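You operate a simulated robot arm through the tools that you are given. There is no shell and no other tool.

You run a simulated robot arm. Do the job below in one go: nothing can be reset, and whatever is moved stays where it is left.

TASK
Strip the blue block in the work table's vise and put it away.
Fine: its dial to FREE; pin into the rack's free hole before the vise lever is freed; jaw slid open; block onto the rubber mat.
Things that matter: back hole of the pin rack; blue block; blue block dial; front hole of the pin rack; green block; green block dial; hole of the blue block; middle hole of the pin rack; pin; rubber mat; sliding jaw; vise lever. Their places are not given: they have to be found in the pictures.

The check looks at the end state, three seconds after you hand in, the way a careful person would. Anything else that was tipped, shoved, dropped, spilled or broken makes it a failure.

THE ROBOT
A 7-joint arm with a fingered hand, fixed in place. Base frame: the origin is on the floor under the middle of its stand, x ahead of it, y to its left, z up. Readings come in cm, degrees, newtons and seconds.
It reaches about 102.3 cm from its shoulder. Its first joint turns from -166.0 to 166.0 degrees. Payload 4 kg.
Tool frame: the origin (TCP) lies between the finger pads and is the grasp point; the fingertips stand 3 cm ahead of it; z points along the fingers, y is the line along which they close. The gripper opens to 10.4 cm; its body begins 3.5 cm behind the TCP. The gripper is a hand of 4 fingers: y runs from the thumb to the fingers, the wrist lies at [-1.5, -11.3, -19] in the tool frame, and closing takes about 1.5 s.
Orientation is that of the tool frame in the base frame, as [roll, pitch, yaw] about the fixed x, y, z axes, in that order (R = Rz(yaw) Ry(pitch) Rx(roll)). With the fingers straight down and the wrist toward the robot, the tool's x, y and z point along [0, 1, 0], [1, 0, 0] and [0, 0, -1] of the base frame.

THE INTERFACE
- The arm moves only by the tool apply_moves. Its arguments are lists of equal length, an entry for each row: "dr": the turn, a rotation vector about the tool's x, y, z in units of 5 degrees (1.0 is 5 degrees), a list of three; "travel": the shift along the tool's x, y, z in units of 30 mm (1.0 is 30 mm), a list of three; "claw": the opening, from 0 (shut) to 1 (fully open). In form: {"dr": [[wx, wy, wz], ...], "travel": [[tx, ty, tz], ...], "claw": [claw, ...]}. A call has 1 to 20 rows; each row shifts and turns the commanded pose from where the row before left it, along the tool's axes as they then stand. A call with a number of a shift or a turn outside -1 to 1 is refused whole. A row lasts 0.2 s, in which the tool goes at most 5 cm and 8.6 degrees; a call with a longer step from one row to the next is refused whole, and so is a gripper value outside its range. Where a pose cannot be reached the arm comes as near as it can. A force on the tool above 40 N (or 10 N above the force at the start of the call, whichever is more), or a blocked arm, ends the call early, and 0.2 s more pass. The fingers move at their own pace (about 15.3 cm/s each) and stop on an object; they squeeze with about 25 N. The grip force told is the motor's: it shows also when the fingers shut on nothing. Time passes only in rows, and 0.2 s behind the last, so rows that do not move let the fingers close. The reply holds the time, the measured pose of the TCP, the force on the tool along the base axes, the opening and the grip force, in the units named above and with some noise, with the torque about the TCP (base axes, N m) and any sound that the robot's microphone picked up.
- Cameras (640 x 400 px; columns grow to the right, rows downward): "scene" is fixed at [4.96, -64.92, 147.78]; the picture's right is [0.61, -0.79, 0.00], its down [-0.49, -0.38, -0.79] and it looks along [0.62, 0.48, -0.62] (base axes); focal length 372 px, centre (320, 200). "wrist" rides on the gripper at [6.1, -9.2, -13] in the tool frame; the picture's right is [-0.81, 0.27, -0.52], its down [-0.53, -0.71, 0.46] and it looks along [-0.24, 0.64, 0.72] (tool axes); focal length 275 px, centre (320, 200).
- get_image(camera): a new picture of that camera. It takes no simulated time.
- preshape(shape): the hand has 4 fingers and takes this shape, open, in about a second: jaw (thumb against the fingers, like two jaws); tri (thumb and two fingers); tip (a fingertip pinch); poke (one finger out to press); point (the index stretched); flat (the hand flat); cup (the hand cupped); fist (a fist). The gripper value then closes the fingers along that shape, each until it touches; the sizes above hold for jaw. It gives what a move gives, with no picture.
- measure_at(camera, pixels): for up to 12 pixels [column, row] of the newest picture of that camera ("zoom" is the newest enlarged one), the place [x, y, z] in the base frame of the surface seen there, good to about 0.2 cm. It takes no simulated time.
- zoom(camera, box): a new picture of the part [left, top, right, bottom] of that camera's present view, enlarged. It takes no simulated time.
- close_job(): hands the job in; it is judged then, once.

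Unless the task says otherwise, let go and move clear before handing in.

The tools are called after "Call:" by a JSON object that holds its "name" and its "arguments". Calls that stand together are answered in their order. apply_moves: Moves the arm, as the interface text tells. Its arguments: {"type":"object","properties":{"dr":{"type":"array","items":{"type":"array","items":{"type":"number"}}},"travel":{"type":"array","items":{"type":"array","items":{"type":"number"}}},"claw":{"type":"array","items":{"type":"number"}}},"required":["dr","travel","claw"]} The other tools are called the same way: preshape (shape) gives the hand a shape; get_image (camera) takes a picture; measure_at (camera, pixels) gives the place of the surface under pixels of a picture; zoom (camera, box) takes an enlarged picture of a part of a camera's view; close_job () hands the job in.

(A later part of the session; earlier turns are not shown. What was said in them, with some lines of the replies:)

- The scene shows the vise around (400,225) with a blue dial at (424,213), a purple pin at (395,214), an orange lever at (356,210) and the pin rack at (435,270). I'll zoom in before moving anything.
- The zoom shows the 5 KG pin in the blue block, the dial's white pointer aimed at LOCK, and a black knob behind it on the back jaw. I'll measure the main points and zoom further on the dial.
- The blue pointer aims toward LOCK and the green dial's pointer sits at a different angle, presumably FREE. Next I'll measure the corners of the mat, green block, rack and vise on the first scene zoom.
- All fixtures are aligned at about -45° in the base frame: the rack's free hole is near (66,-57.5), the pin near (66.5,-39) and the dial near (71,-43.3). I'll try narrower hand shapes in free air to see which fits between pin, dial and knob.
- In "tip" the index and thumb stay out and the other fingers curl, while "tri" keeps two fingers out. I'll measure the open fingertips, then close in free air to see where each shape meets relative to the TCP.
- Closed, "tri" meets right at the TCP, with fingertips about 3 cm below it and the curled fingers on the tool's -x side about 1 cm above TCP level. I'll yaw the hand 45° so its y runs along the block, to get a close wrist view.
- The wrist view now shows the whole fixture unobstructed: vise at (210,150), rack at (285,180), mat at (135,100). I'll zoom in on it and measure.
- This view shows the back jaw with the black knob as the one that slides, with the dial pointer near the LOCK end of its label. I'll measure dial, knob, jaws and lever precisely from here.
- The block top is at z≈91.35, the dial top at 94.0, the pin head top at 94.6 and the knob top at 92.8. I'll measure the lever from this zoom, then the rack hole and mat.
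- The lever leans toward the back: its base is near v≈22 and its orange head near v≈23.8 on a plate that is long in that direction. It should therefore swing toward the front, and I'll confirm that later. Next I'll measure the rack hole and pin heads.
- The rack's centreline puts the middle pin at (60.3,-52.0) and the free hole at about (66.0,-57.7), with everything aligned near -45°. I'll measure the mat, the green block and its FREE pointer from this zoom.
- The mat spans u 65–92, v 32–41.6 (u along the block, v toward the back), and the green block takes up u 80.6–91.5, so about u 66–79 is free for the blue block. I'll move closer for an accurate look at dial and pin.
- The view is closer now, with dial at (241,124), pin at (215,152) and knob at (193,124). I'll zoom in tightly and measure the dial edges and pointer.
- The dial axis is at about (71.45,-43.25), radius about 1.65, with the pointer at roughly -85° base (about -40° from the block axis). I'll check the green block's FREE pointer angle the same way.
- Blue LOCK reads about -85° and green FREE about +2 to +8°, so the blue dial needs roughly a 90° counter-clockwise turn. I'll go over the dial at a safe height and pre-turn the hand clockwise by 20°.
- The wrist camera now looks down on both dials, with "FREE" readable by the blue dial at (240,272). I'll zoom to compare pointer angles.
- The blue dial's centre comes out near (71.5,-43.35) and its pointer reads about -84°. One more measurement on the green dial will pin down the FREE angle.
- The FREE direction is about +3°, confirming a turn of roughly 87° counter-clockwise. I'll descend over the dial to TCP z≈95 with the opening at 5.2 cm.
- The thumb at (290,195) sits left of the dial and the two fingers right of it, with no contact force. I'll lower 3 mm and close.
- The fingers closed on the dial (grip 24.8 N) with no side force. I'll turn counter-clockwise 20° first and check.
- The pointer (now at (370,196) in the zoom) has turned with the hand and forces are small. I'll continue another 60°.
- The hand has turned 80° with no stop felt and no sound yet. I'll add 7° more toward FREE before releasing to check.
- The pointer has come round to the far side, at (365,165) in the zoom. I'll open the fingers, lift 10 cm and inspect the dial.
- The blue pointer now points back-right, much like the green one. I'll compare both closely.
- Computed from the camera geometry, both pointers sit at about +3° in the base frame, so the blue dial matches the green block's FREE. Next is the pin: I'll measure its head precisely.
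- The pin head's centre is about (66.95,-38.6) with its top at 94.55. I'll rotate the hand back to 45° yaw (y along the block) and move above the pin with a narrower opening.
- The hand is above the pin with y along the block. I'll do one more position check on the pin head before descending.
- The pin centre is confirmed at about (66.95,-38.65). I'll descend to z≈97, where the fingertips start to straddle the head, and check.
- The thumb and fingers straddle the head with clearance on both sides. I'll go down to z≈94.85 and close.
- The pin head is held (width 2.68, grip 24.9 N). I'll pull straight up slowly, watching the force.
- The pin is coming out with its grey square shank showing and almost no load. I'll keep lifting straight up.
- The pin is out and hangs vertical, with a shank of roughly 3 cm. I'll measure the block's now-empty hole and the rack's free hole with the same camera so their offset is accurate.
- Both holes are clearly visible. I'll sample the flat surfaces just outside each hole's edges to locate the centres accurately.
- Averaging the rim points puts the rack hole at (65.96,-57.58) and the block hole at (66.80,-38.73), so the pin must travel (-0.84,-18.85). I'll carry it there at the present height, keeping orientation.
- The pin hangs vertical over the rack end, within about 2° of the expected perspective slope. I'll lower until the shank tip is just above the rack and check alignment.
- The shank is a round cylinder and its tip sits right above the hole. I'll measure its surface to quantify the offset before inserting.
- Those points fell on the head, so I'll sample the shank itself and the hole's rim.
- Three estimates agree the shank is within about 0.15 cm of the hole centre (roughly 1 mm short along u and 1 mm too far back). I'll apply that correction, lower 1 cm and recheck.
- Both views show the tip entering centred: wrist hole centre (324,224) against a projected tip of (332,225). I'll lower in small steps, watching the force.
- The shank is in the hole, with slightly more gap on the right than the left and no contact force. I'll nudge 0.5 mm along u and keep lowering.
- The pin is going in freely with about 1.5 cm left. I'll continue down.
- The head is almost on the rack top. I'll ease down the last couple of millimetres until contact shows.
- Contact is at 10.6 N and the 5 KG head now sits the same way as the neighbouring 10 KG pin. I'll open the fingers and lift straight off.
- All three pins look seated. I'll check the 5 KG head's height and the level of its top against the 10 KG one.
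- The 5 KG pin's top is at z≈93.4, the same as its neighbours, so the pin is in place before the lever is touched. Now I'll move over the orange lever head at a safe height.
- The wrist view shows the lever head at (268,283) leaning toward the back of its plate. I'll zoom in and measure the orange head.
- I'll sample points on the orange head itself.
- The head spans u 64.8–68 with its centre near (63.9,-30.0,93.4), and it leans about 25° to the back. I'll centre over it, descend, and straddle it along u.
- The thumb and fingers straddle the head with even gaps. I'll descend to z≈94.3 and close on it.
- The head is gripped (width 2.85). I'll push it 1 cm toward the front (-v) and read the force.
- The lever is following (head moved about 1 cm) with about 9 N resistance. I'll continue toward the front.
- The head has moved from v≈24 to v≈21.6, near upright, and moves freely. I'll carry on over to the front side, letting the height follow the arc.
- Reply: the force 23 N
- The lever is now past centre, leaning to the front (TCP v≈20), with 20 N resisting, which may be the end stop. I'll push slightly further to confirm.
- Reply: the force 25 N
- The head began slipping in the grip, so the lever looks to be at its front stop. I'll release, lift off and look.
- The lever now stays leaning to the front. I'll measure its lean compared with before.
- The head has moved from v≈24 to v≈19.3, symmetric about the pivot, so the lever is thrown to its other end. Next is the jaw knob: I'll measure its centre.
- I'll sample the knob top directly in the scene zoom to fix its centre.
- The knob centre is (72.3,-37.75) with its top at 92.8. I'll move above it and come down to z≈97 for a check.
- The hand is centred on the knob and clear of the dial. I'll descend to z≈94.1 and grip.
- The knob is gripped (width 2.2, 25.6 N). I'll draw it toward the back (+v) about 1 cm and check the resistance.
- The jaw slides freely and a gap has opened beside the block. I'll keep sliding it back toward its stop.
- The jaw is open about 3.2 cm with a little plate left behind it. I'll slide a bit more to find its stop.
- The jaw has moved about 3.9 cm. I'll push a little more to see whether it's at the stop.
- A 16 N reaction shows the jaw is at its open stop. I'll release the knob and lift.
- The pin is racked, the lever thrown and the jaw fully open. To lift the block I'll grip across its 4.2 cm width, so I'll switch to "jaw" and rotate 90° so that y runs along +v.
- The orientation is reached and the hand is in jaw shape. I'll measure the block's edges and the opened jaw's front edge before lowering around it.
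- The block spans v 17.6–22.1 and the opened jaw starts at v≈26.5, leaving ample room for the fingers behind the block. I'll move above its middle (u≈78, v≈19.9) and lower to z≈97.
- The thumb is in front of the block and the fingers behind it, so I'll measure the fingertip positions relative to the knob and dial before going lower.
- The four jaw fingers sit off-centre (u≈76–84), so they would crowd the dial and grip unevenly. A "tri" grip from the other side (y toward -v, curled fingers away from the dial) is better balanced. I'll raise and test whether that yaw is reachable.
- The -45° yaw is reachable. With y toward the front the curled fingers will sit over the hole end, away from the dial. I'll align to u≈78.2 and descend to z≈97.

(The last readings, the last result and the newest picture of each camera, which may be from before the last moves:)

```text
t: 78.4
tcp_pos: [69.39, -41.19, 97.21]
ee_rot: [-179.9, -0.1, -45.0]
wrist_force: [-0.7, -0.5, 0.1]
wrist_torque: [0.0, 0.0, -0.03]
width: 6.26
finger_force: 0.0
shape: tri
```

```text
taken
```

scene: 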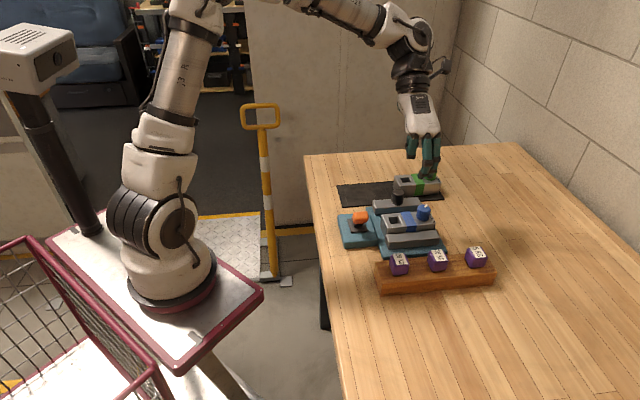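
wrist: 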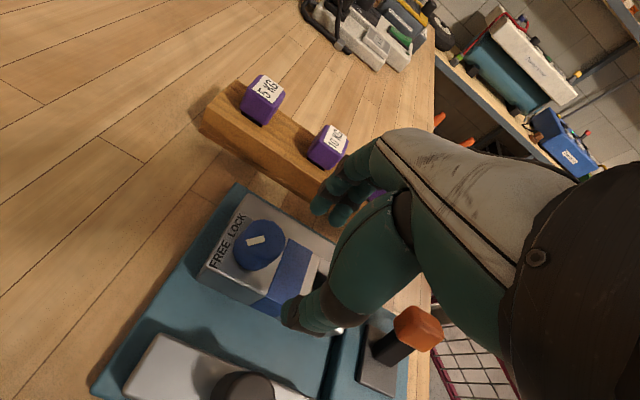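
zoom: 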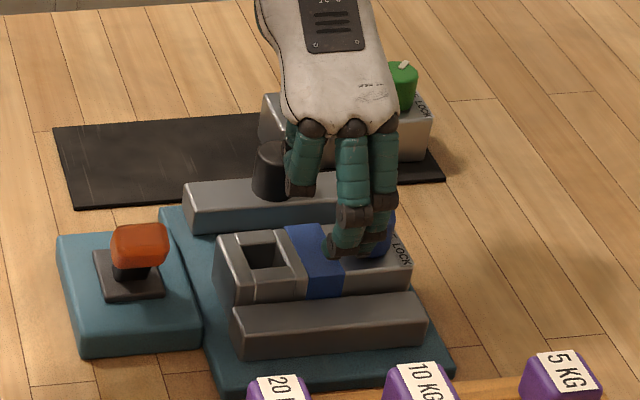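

The two active fingers hang in front of the block at zoom (345,240) and (375,240). I'll measure them relative to the block before lowering.

Call:
{"name": "measure_at", "arguments": {"camera": "zoom", "pixels": [[338, 245], [345, 235], [350, 215], [375, 248], [378, 235], [352, 180], [385, 170], [305, 185], [300, 160], [355, 245], [325, 250], [388, 240]]}}

Call:
{"name": "zoom", "arguments": {"camera": "wrist", "box": [200, 180, 400, 360]}}

```text
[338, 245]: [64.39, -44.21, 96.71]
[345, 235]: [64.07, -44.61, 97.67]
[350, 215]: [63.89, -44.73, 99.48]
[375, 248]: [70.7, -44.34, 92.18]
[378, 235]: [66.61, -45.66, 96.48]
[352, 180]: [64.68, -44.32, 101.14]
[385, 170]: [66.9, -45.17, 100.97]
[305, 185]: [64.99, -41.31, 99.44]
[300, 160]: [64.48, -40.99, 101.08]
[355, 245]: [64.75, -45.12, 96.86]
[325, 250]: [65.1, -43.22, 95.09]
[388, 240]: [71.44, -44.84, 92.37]
```

```text
2.22 times, centred on (300, 270) of wrist
```

zoom: 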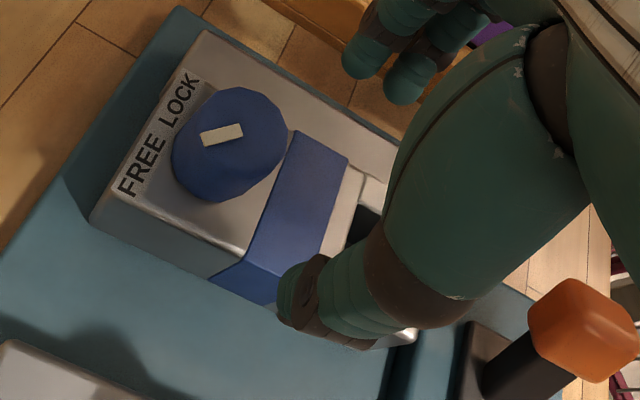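

The fingers are at u≈77.2 and 79.4, clear of the dial and in front of the block. I'll lower to z≈93.0, with fingertips just above the front jaw, and close gently.

Call:
{"name": "apply_moves", "arguments": {"dr": [[0, 0, 0], [0, 0, 0], [0, 0, 0], [0, 0, 0], [0, 0, 0]], "travel": [[0, 0, 0.4], [0, 0, 0.4], [0, 0, 0.3], [0, 0, 0.3], [0, 0, 0]], "claw": [0.6, 0.6, 0.6, 0.6, 0.6]}}

Call:
{"name": "zoom", "arguments": {"camera": "scene", "box": [370, 180, 450, 260]}}

Call:
{"name": "zoom", "arguments": {"camera": "wrist", "box": [200, 180, 400, 360]}}

```text
t: 79.6
tcp_pos: [69.3, -41.2, 92.97]
ee_rot: [-180.0, 0.0, -45.1]
wrist_force: [-0.7, 0.0, -0.5]
wrist_torque: [0.02, -0.03, 0.03]
width: 6.27
finger_force: 0.1
shape: tri
```

```text
5.00 times, centred on (410, 220) of scene
```

zoom: 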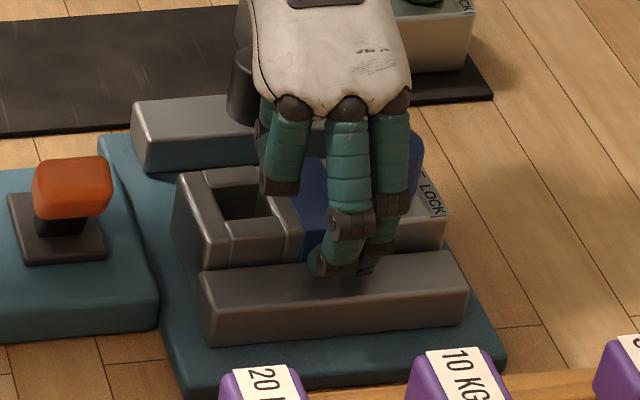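

```text
2.22 times, centred on (300, 270) of wrist
```

zoom: 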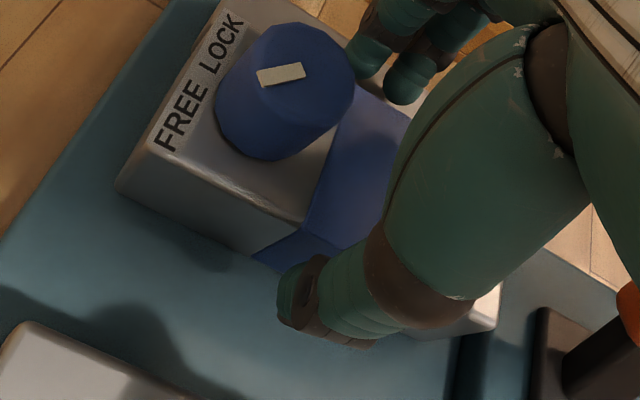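

The fingertips are just above the front jaw with no contact force, and the dial pointer still reads about +2–3° (FREE). I'll close on the block.

Call:
{"name": "apply_moves", "arguments": {"dr": [[0, 0, 0], [0, 0, 0], [0, 0, 0], [0, 0, 0], [0, 0, 0], [0, 0, 0], [0, 0, 0]], "travel": [[0, 0, 0], [0, 0, 0], [0, 0, 0], [0, 0, 0], [0, 0, 0], [0, 0, 0], [0, 0, 0]], "claw": [0.52, 0.46, 0.4, 0.34, 0.2, 0, 0]}}

Call:
{"name": "zoom", "arguments": {"camera": "scene", "box": [370, 180, 450, 260]}}

Call:
{"name": "zoom", "arguments": {"camera": "wrist", "box": [200, 180, 400, 360]}}

```text
t: 81.2
tcp_pos: [69.44, -41.26, 93.07]
ee_rot: [-180.0, 0.0, -45.1]
wrist_force: [0.0, -0.1, 0.2]
wrist_torque: [-0.03, 0.06, 0.03]
width: 4.42
finger_force: 25.1
shape: tri
```

```text
5.00 times, centred on (410, 220) of scene
```

zoom: 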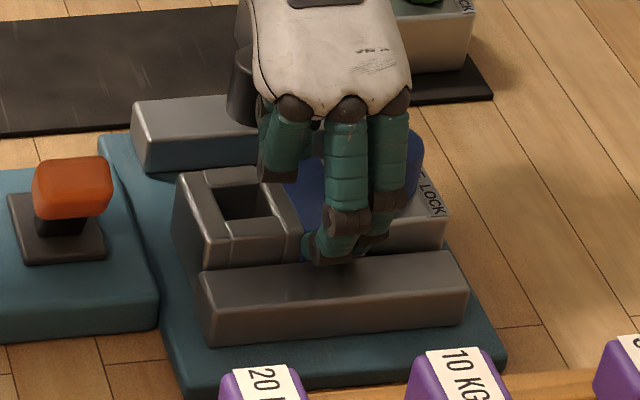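

```text
2.22 times, centred on (300, 270) of wrist
```

zoom: 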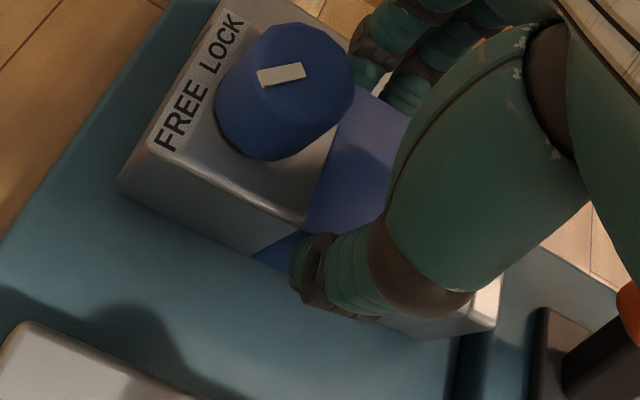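

The block is gripped at 4.42 cm wide with 25 N and no side load. I'll lift about 1 cm slowly and check that it follows level.

Call:
{"name": "apply_moves", "arguments": {"dr": [[0, 0, 0], [0, 0, 0], [0, 0, 0], [0, 0, 0]], "travel": [[0, 0, -0.1], [0, 0, -0.12], [0, 0, -0.12], [0, 0, 0]], "claw": [0, 0, 0, 0]}}

Call:
{"name": "zoom", "arguments": {"camera": "scene", "box": [370, 180, 450, 260]}}

Call:
{"name": "zoom", "arguments": {"camera": "wrist", "box": [200, 180, 400, 360]}}

```text
t: 82.2
tcp_pos: [69.27, -41.29, 93.93]
ee_rot: [179.9, 0.0, -45.2]
wrist_force: [0.0, 0.0, -4.9]
wrist_torque: [0.0, -0.01, -0.01]
width: 4.43
finger_force: 24.9
shape: tri
```

```text
5.00 times, centred on (410, 220) of scene
```

zoom: 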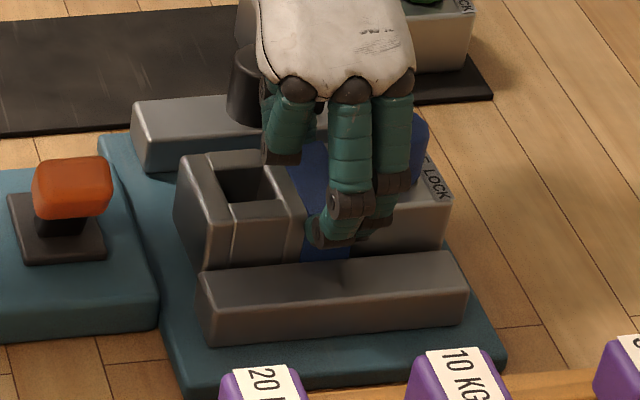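

```text
2.22 times, centred on (300, 270) of wrist
```

zoom: 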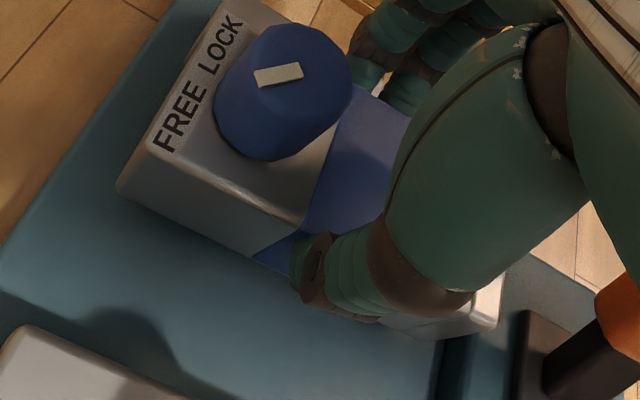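

The block came up level, weighing about 5 N. I'll lift well above the knob (TCP z≈103) before moving across.

Call:
{"name": "apply_moves", "arguments": {"dr": [[0, 0, 0], [0, 0, 0], [0, 0, 0], [0, 0, 0], [0, 0, 0], [0, 0, 0], [0, 0, 0], [0, 0, 0], [0, 0, 0], [0, 0, 0]], "travel": [[0, 0, -0.2], [0, 0, -0.3], [0, 0, -0.4], [0, 0, -0.4], [0, 0, -0.4], [0, 0, -0.4], [0, 0, -0.4], [0, 0, -0.3], [0, 0, -0.2], [0, 0, 0]], "claw": [0, 0, 0, 0, 0, 0, 0, 0, 0, 0]}}

Call:
{"name": "zoom", "arguments": {"camera": "scene", "box": [340, 130, 460, 250]}}

Call:
{"name": "get_image", "arguments": {"camera": "wrist"}}

```text
t: 84.4
tcp_pos: [69.36, -41.23, 103.08]
ee_rot: [-180.0, 0.1, -45.1]
wrist_force: [0.6, -0.2, -4.1]
wrist_torque: [-0.01, 0.01, 0.01]
width: 4.42
finger_force: 25.0
shape: tri
```

```text
3.33 times, centred on (400, 190) of scene
```

zoom: 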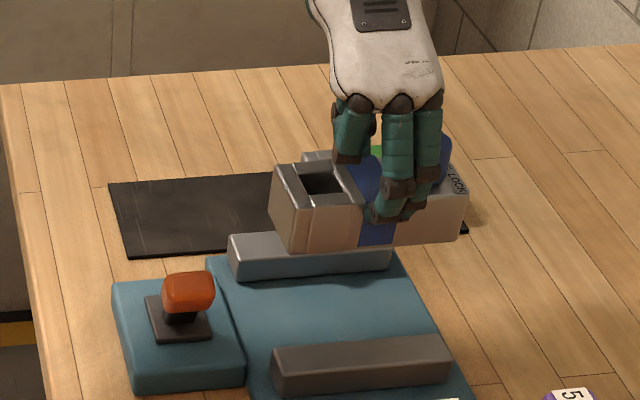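

```text
taken
```

wrist: 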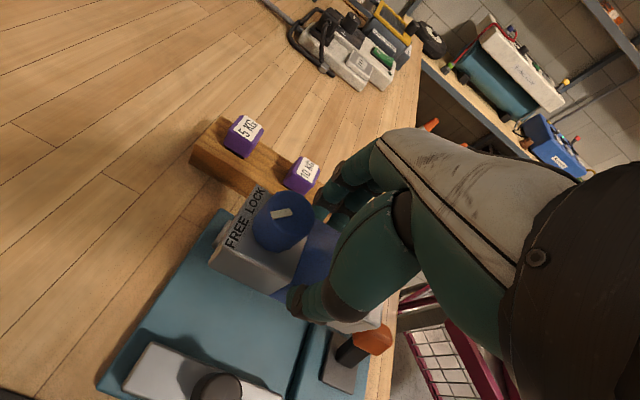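

The block hangs level and clear of the knob. I'll carry it to above the free part of the mat (target TCP about (77.7,-25.5)).

Call:
{"name": "apply_moves", "arguments": {"dr": [[0, 0, 0], [0, 0, 0], [0, 0, 0], [0, 0, 0], [0, 0, 0], [0, 0, 0], [0, 0, 0], [0, 0, 0], [0, 0, 0], [0, 0, 0], [0, 0, 0]], "travel": [[-0.09, -0.3, 0], [-0.18, -0.6, 0], [-0.2, -0.65, 0], [-0.2, -0.65, 0], [-0.2, -0.65, 0], [-0.2, -0.65, 0], [-0.2, -0.65, 0], [-0.2, -0.65, 0], [-0.163, -0.55, 0], [-0.1, -0.317, 0], [0, 0, 0]], "claw": [0, 0, 0, 0, 0, 0, 0, 0, 0, 0, 0]}}

Call:
{"name": "zoom", "arguments": {"camera": "scene", "box": [320, 110, 460, 240]}}

Call:
{"name": "get_image", "arguments": {"camera": "wrist"}}

```text
t: 86.8
tcp_pos: [77.72, -25.49, 102.9]
ee_rot: [180.0, -0.1, -45.0]
wrist_force: [-0.4, 0.0, -4.3]
wrist_torque: [0.02, -0.05, 0.0]
width: 4.4
finger_force: 24.8
shape: tri
```

```text
3.08 times, centred on (390, 175) of scene
```

zoom: 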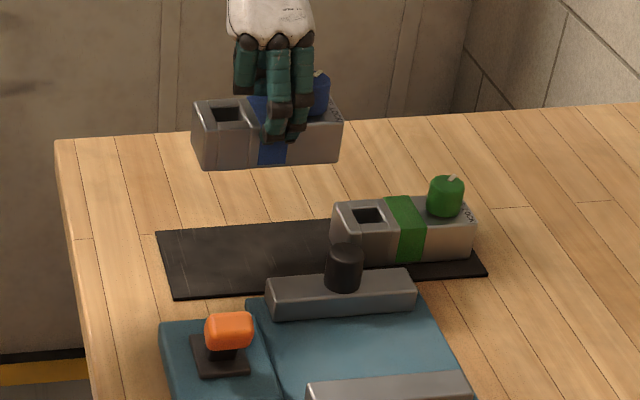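

```text
taken
```

wrist: 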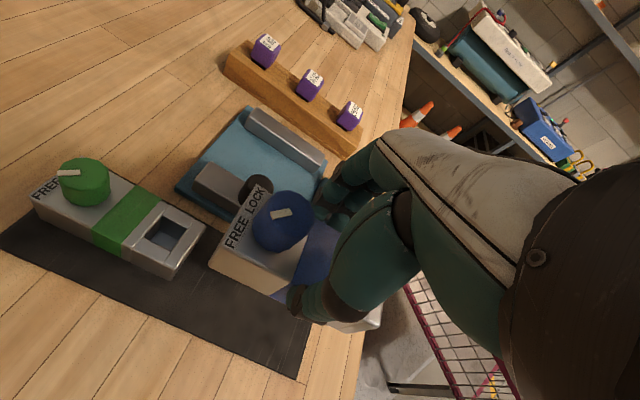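

The block is above the free mat area. I'll measure its corners in the air to verify the footprint it will land on.

Call:
{"name": "measure_at", "arguments": {"camera": "zoom", "pixels": [[208, 160], [330, 155], [197, 105], [209, 128], [338, 125], [250, 155], [203, 140], [240, 105], [160, 235], [177, 294], [482, 270], [335, 250]]}}

Call:
{"name": "zoom", "arguments": {"camera": "wrist", "box": [60, 160, 320, 390]}}

Call:
{"name": "measure_at", "arguments": {"camera": "zoom", "pixels": [[265, 140], [275, 115], [260, 160], [350, 230], [380, 250], [300, 170], [275, 190], [200, 190], [245, 115], [190, 200], [400, 380], [420, 310]]}}

```text
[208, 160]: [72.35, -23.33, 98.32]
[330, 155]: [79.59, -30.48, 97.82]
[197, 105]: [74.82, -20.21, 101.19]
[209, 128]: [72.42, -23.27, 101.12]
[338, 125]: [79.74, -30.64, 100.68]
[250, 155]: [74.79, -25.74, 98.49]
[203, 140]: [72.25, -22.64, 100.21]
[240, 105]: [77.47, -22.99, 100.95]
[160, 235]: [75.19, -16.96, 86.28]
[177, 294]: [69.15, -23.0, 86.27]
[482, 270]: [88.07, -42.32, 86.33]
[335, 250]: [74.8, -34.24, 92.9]
```

```text
1.74 times, centred on (190, 275) of wrist
```

zoom: 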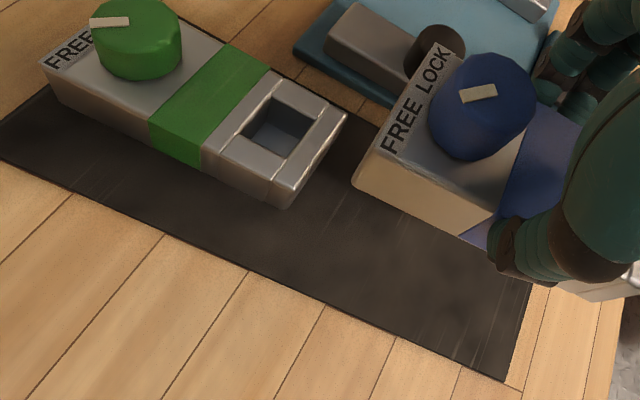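

```text
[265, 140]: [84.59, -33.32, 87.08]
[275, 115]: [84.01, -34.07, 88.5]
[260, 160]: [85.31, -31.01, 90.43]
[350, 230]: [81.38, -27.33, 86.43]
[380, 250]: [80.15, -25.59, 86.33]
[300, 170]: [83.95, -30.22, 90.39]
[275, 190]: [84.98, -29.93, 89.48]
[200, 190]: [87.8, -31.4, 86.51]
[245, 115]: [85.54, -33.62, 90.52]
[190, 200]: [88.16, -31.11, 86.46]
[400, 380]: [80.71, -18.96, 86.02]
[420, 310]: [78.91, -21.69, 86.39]
```

The footprint will be u 67.2–78.4, v 34.7–39, fully on the mat with about 2 cm to its edges and to the green block. I'll lower to about 1 cm above the mat.

Call:
{"name": "apply_moves", "arguments": {"dr": [[0, 0, 0], [0, 0, 0], [0, 0, 0], [0, 0, 0], [0, 0, 0], [0, 0, 0], [0, 0, 0], [0, 0, 0], [0, 0, 0]], "travel": [[0, 0, 0.25], [0, 0, 0.45], [0, 0, 0.5], [0, 0, 0.5], [0, 0, 0.5], [0, 0, 0.45], [0, 0, 0.35], [0, 0, 0.2], [0, 0, 0]], "claw": [0, 0, 0, 0, 0, 0, 0, 0, 0]}}

Call:
{"name": "zoom", "arguments": {"camera": "scene", "box": [320, 130, 460, 240]}}

```text
t: 88.8
tcp_pos: [77.68, -25.52, 93.3]
ee_rot: [180.0, 0.0, -45.2]
wrist_force: [0.4, -0.3, -4.0]
wrist_torque: [0.0, -0.01, -0.02]
width: 4.41
finger_force: 24.8
shape: tri
```

```text
3.64 times, centred on (390, 185) of scene
```

zoom: 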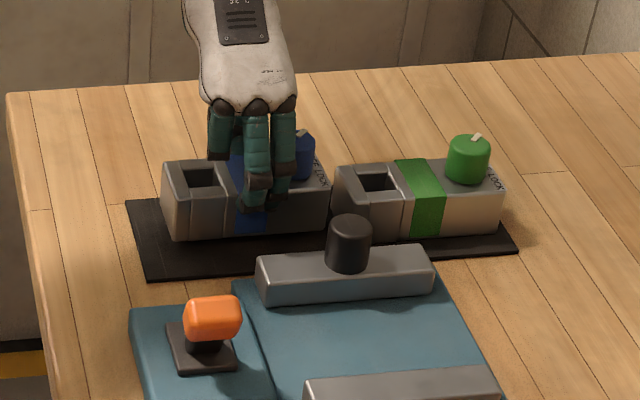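

About 1 cm above the mat, the block is clear of the green one by roughly 1.5 cm. I'll shift 2–3 mm away from it and ease down until contact.

Call:
{"name": "apply_moves", "arguments": {"dr": [[0, 0, 0], [0, 0, 0], [0, 0, 0], [0, 0, 0], [0, 0, 0]], "travel": [[-0.08, 0, 0.05], [0, 0, 0.07], [0, 0, 0.06], [0, 0, 0.05], [0, 0, 0]], "claw": [0, 0, 0, 0, 0]}}

Call:
{"name": "zoom", "arguments": {"camera": "scene", "box": [340, 150, 450, 220]}}

```text
t: 90.0
tcp_pos: [77.62, -25.31, 92.56]
ee_rot: [-180.0, 0.0, -45.1]
wrist_force: [0.2, 0.9, -3.6]
wrist_torque: [-0.02, 0.0, 0.0]
width: 4.43
finger_force: 25.7
shape: tri
```

```text
5.71 times, centred on (395, 185) of scene
```

zoom: 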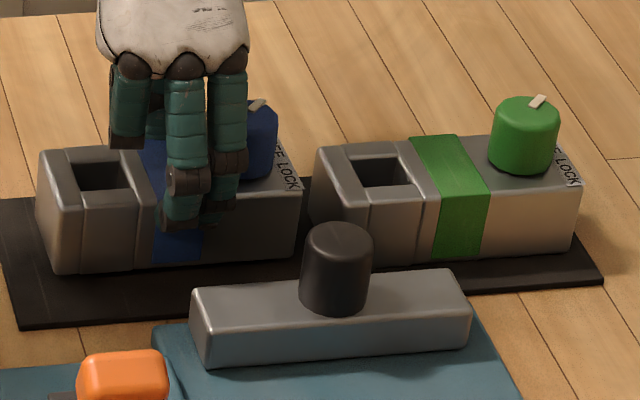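

Still hanging (Fz about -4 N) and a few millimetres above the mat. I'll continue down in tiny steps.

Call:
{"name": "apply_moves", "arguments": {"dr": [[0, 0, 0], [0, 0, 0], [0, 0, 0]], "travel": [[0, 0, 0.04], [0, 0, 0.03], [0, 0, 0]], "claw": [0, 0, 0]}}

Call:
{"name": "zoom", "arguments": {"camera": "scene", "box": [340, 150, 450, 220]}}

```text
t: 90.8
tcp_pos: [77.66, -25.34, 92.48]
ee_rot: [180.0, -0.1, -45.0]
wrist_force: [0.2, 0.1, -3.9]
wrist_torque: [-0.01, -0.02, -0.03]
width: 4.41
finger_force: 24.9
shape: tri
```

```text
5.71 times, centred on (395, 185) of scene
```

zoom: 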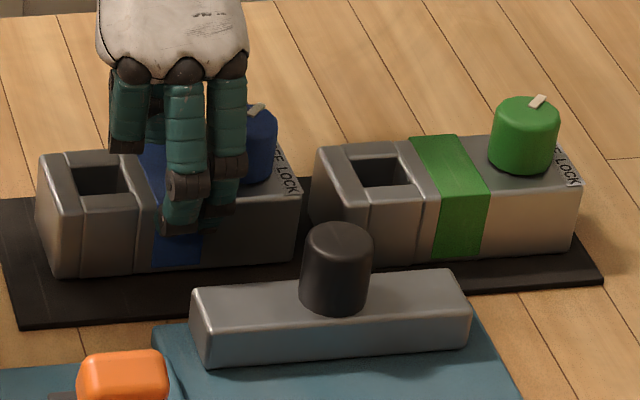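

Call:
{"name": "apply_moves", "arguments": {"dr": [[0, 0, 0], [0, 0, 0], [0, 0, 0]], "travel": [[0, 0, 0.035], [0, 0, 0.03], [0, 0, 0]], "claw": [0, 0, 0]}}

Call:
{"name": "zoom", "arguments": {"camera": "scene", "box": [340, 150, 450, 220]}}

```text
t: 91.6
tcp_pos: [77.55, -25.3, 92.27]
ee_rot: [179.9, 0.0, -45.1]
wrist_force: [0.3, 0.5, -3.7]
wrist_torque: [0.02, 0.0, -0.01]
width: 4.42
finger_force: 25.0
shape: tri
```

```text
5.71 times, centred on (395, 185) of scene
```

zoom: 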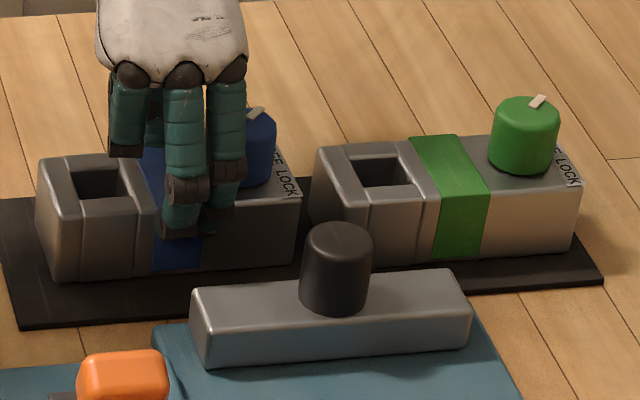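

The weight is still carried by the hand. I'll measure the block's top against the green block's to see the remaining gap.

Call:
{"name": "measure_at", "arguments": {"camera": "zoom", "pixels": [[60, 180], [110, 210], [140, 200], [270, 200], [285, 185], [335, 165], [400, 205], [425, 200], [540, 185], [500, 170], [70, 250], [250, 250]]}}

Call:
{"name": "apply_moves", "arguments": {"dr": [[0, 0, 0], [0, 0, 0], [0, 0, 0]], "travel": [[0, 0, 0.03], [0, 0, 0.03], [0, 0, 0]], "claw": [0, 0, 0]}}

```text
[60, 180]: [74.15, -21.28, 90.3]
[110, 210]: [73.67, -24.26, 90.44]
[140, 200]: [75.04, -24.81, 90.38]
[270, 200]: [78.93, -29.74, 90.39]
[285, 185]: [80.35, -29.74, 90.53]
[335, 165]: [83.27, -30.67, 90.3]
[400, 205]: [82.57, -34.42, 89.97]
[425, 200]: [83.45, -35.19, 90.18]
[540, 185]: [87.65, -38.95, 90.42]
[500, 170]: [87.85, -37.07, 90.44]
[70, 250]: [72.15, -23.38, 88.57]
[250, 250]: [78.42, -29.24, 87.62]
```

```text
t: 92.4
tcp_pos: [77.7, -25.34, 92.13]
ee_rot: [180.0, 0.0, -45.2]
wrist_force: [0.5, 3.1, 8.8]
wrist_torque: [0.07, -0.06, -0.01]
width: 4.46
finger_force: 25.6
shape: tri
```

Fz has swung from -4 to +8.8 N, so the block rests on the mat, with its top at 90.4 like the green one. I'll open the hand and lift straight off.

Call:
{"name": "apply_moves", "arguments": {"dr": [[0, 0, 0], [0, 0, 0], [0, 0, 0], [0, 0, 0], [0, 0, 0], [0, 0, 0], [0, 0, 0], [0, 0, 0], [0, 0, 0], [0, 0, 0]], "travel": [[0, 0, -0.02], [0, 0, 0], [0, 0, 0], [0, 0, 0], [0, 0, -0.2], [0, 0, -0.5], [0, 0, -0.8], [0, 0, -0.8], [0, 0, -0.8], [0, 0, 0]], "claw": [0.46, 0.52, 0.6, 0.62, 0.62, 0.62, 0.62, 0.62, 0.62, 0.62]}}

Call:
{"name": "zoom", "arguments": {"camera": "scene", "box": [320, 130, 460, 240]}}

Call:
{"name": "get_image", "arguments": {"camera": "wrist"}}

```text
t: 94.6
tcp_pos: [77.48, -25.43, 101.36]
ee_rot: [-180.0, 0.0, -45.1]
wrist_force: [0.2, 0.0, -0.7]
wrist_torque: [-0.01, 0.01, -0.03]
width: 6.42
finger_force: 0.0
shape: tri
```

```text
3.64 times, centred on (390, 185) of scene
```

zoom: 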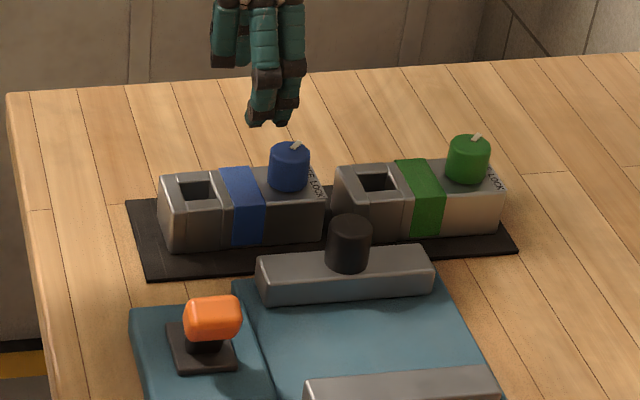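

```text
taken
```

wrist: 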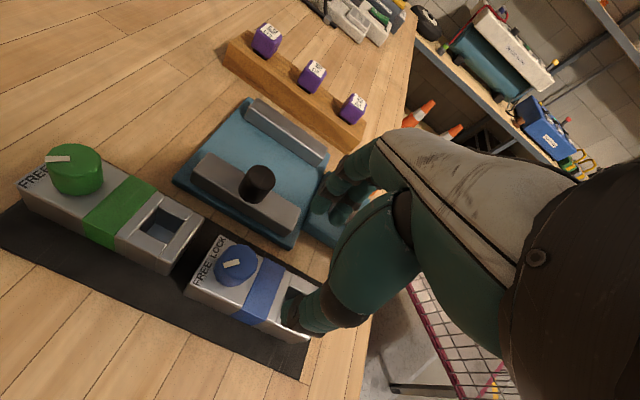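

The block sits fully on the mat beside the green one. I'll compare the two dial pointers once more, and check the rest of the scene.

Call:
{"name": "zoom", "arguments": {"camera": "wrist", "box": [200, 230, 280, 310]}}

Call:
{"name": "zoom", "arguments": {"camera": "wrist", "box": [20, 125, 120, 215]}}

Call:
{"name": "zoom", "arguments": {"camera": "scene", "box": [380, 160, 450, 210]}}

```text
5.00 times, centred on (240, 270) of wrist
```

zoom: 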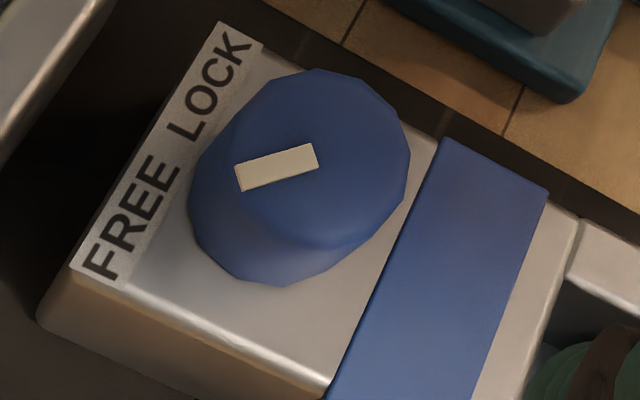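

```text
4.44 times, centred on (70, 170) of wrist
```

zoom: 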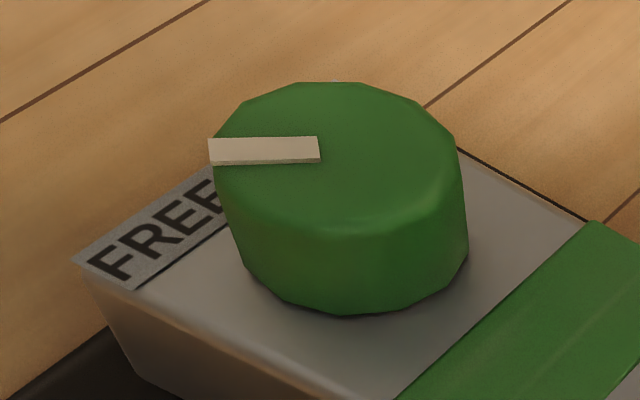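

```text
8.00 times, centred on (415, 185) of scene
```

zoom: 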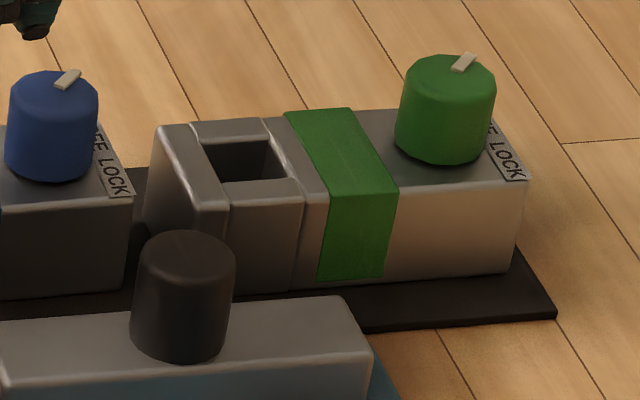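

Both pointers read about the same (blue +1°, green 0°), so the dial is at FREE. I'll move the hand up and clear, then check the lever, jaw and rack.

Call:
{"name": "apply_moves", "arguments": {"dr": [[0, 0, 0], [0, 0, 0], [0, 0, 0], [0, 0, 0], [0, 0, 0], [0, 0, 0], [0, 0, 0]], "travel": [[0, 0, -0.8], [0, 0, -0.8], [0, 0, -0.8], [0, 0, -0.8], [0, 0, -0.8], [0, 0, -0.8], [0, 0, 0]], "claw": [0.62, 0.62, 0.62, 0.62, 0.62, 0.62, 0.62]}}

Call:
{"name": "get_image", "arguments": {"camera": "wrist"}}

Call:
{"name": "zoom", "arguments": {"camera": "scene", "box": [325, 150, 515, 305]}}

Call:
{"name": "zoom", "arguments": {"camera": "scene", "box": [335, 190, 385, 240]}}

Call:
{"name": "measure_at", "arguments": {"camera": "zoom", "pixels": [[275, 190], [320, 185], [365, 185], [285, 210], [320, 215], [365, 210], [290, 250], [320, 250], [365, 245], [300, 285], [330, 285], [310, 200]]}}

```text
t: 96.2
tcp_pos: [77.74, -25.19, 115.89]
ee_rot: [180.0, 0.1, -45.2]
wrist_force: [0.4, 0.1, 1.3]
wrist_torque: [0.0, 0.0, -0.02]
width: 6.43
finger_force: 0.0
shape: tri
```

```text
taken
```

wrist: 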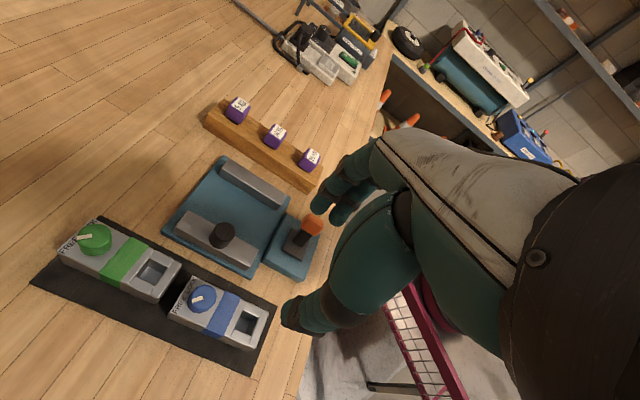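

```text
2.58 times, centred on (420, 228) of scene
```

zoom: 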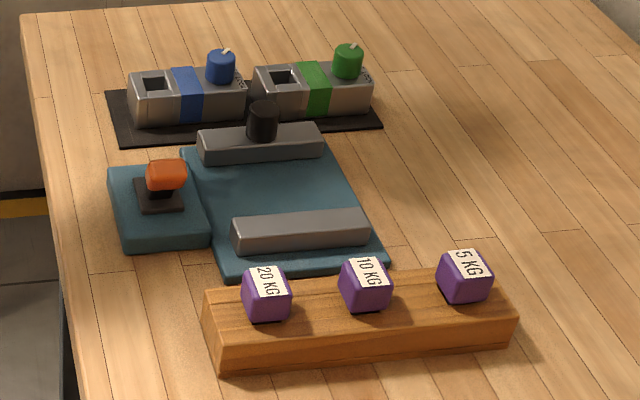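

```text
8.00 times, centred on (360, 215) of scene
```

zoom: 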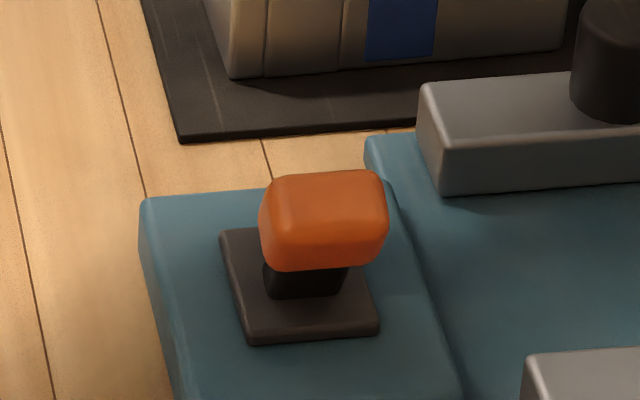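

```text
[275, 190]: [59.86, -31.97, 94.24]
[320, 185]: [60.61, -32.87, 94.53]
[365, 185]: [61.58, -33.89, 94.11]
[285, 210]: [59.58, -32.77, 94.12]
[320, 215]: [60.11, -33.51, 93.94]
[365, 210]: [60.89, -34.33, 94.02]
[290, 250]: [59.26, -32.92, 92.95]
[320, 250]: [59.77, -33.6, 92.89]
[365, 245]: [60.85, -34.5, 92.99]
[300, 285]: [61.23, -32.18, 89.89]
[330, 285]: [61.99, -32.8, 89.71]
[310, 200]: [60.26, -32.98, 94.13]
```

Final state: blue block flat on the mat with its dial at FREE, 5 KG pin in the rack's third hole, lever thrown to its front stop, jaw open at its stop. The rack and green block haven't moved and the hand is clear at z≈116, so I'm handing in.

Call:
{"name": "close_job", "arguments": {}}

```text
The job is handed in.
```

The blue block is stripped and resting on the rubber mat, and the job is handed in. I don't have the check's result.

- **Dial:** the blue block's dial points to FREE, within a degree or two of the green block's.
- **Pin:** I put it in the rack's one free hole before touching the vise lever. Its head sits at the same height as the other two pins.
- **Lever:** it is thrown to the front, against what felt like its end stop, and it stayed there.
- **Jaw:** it is slid fully open, about 4 cm, to its stop.
- **Block:** it lies flat on the mat, about 2 cm clear of the mat's left edge and 1.5–2 cm from the green block.

In the last pictures the green block and the rack look unmoved, and the hand is well clear of everything.
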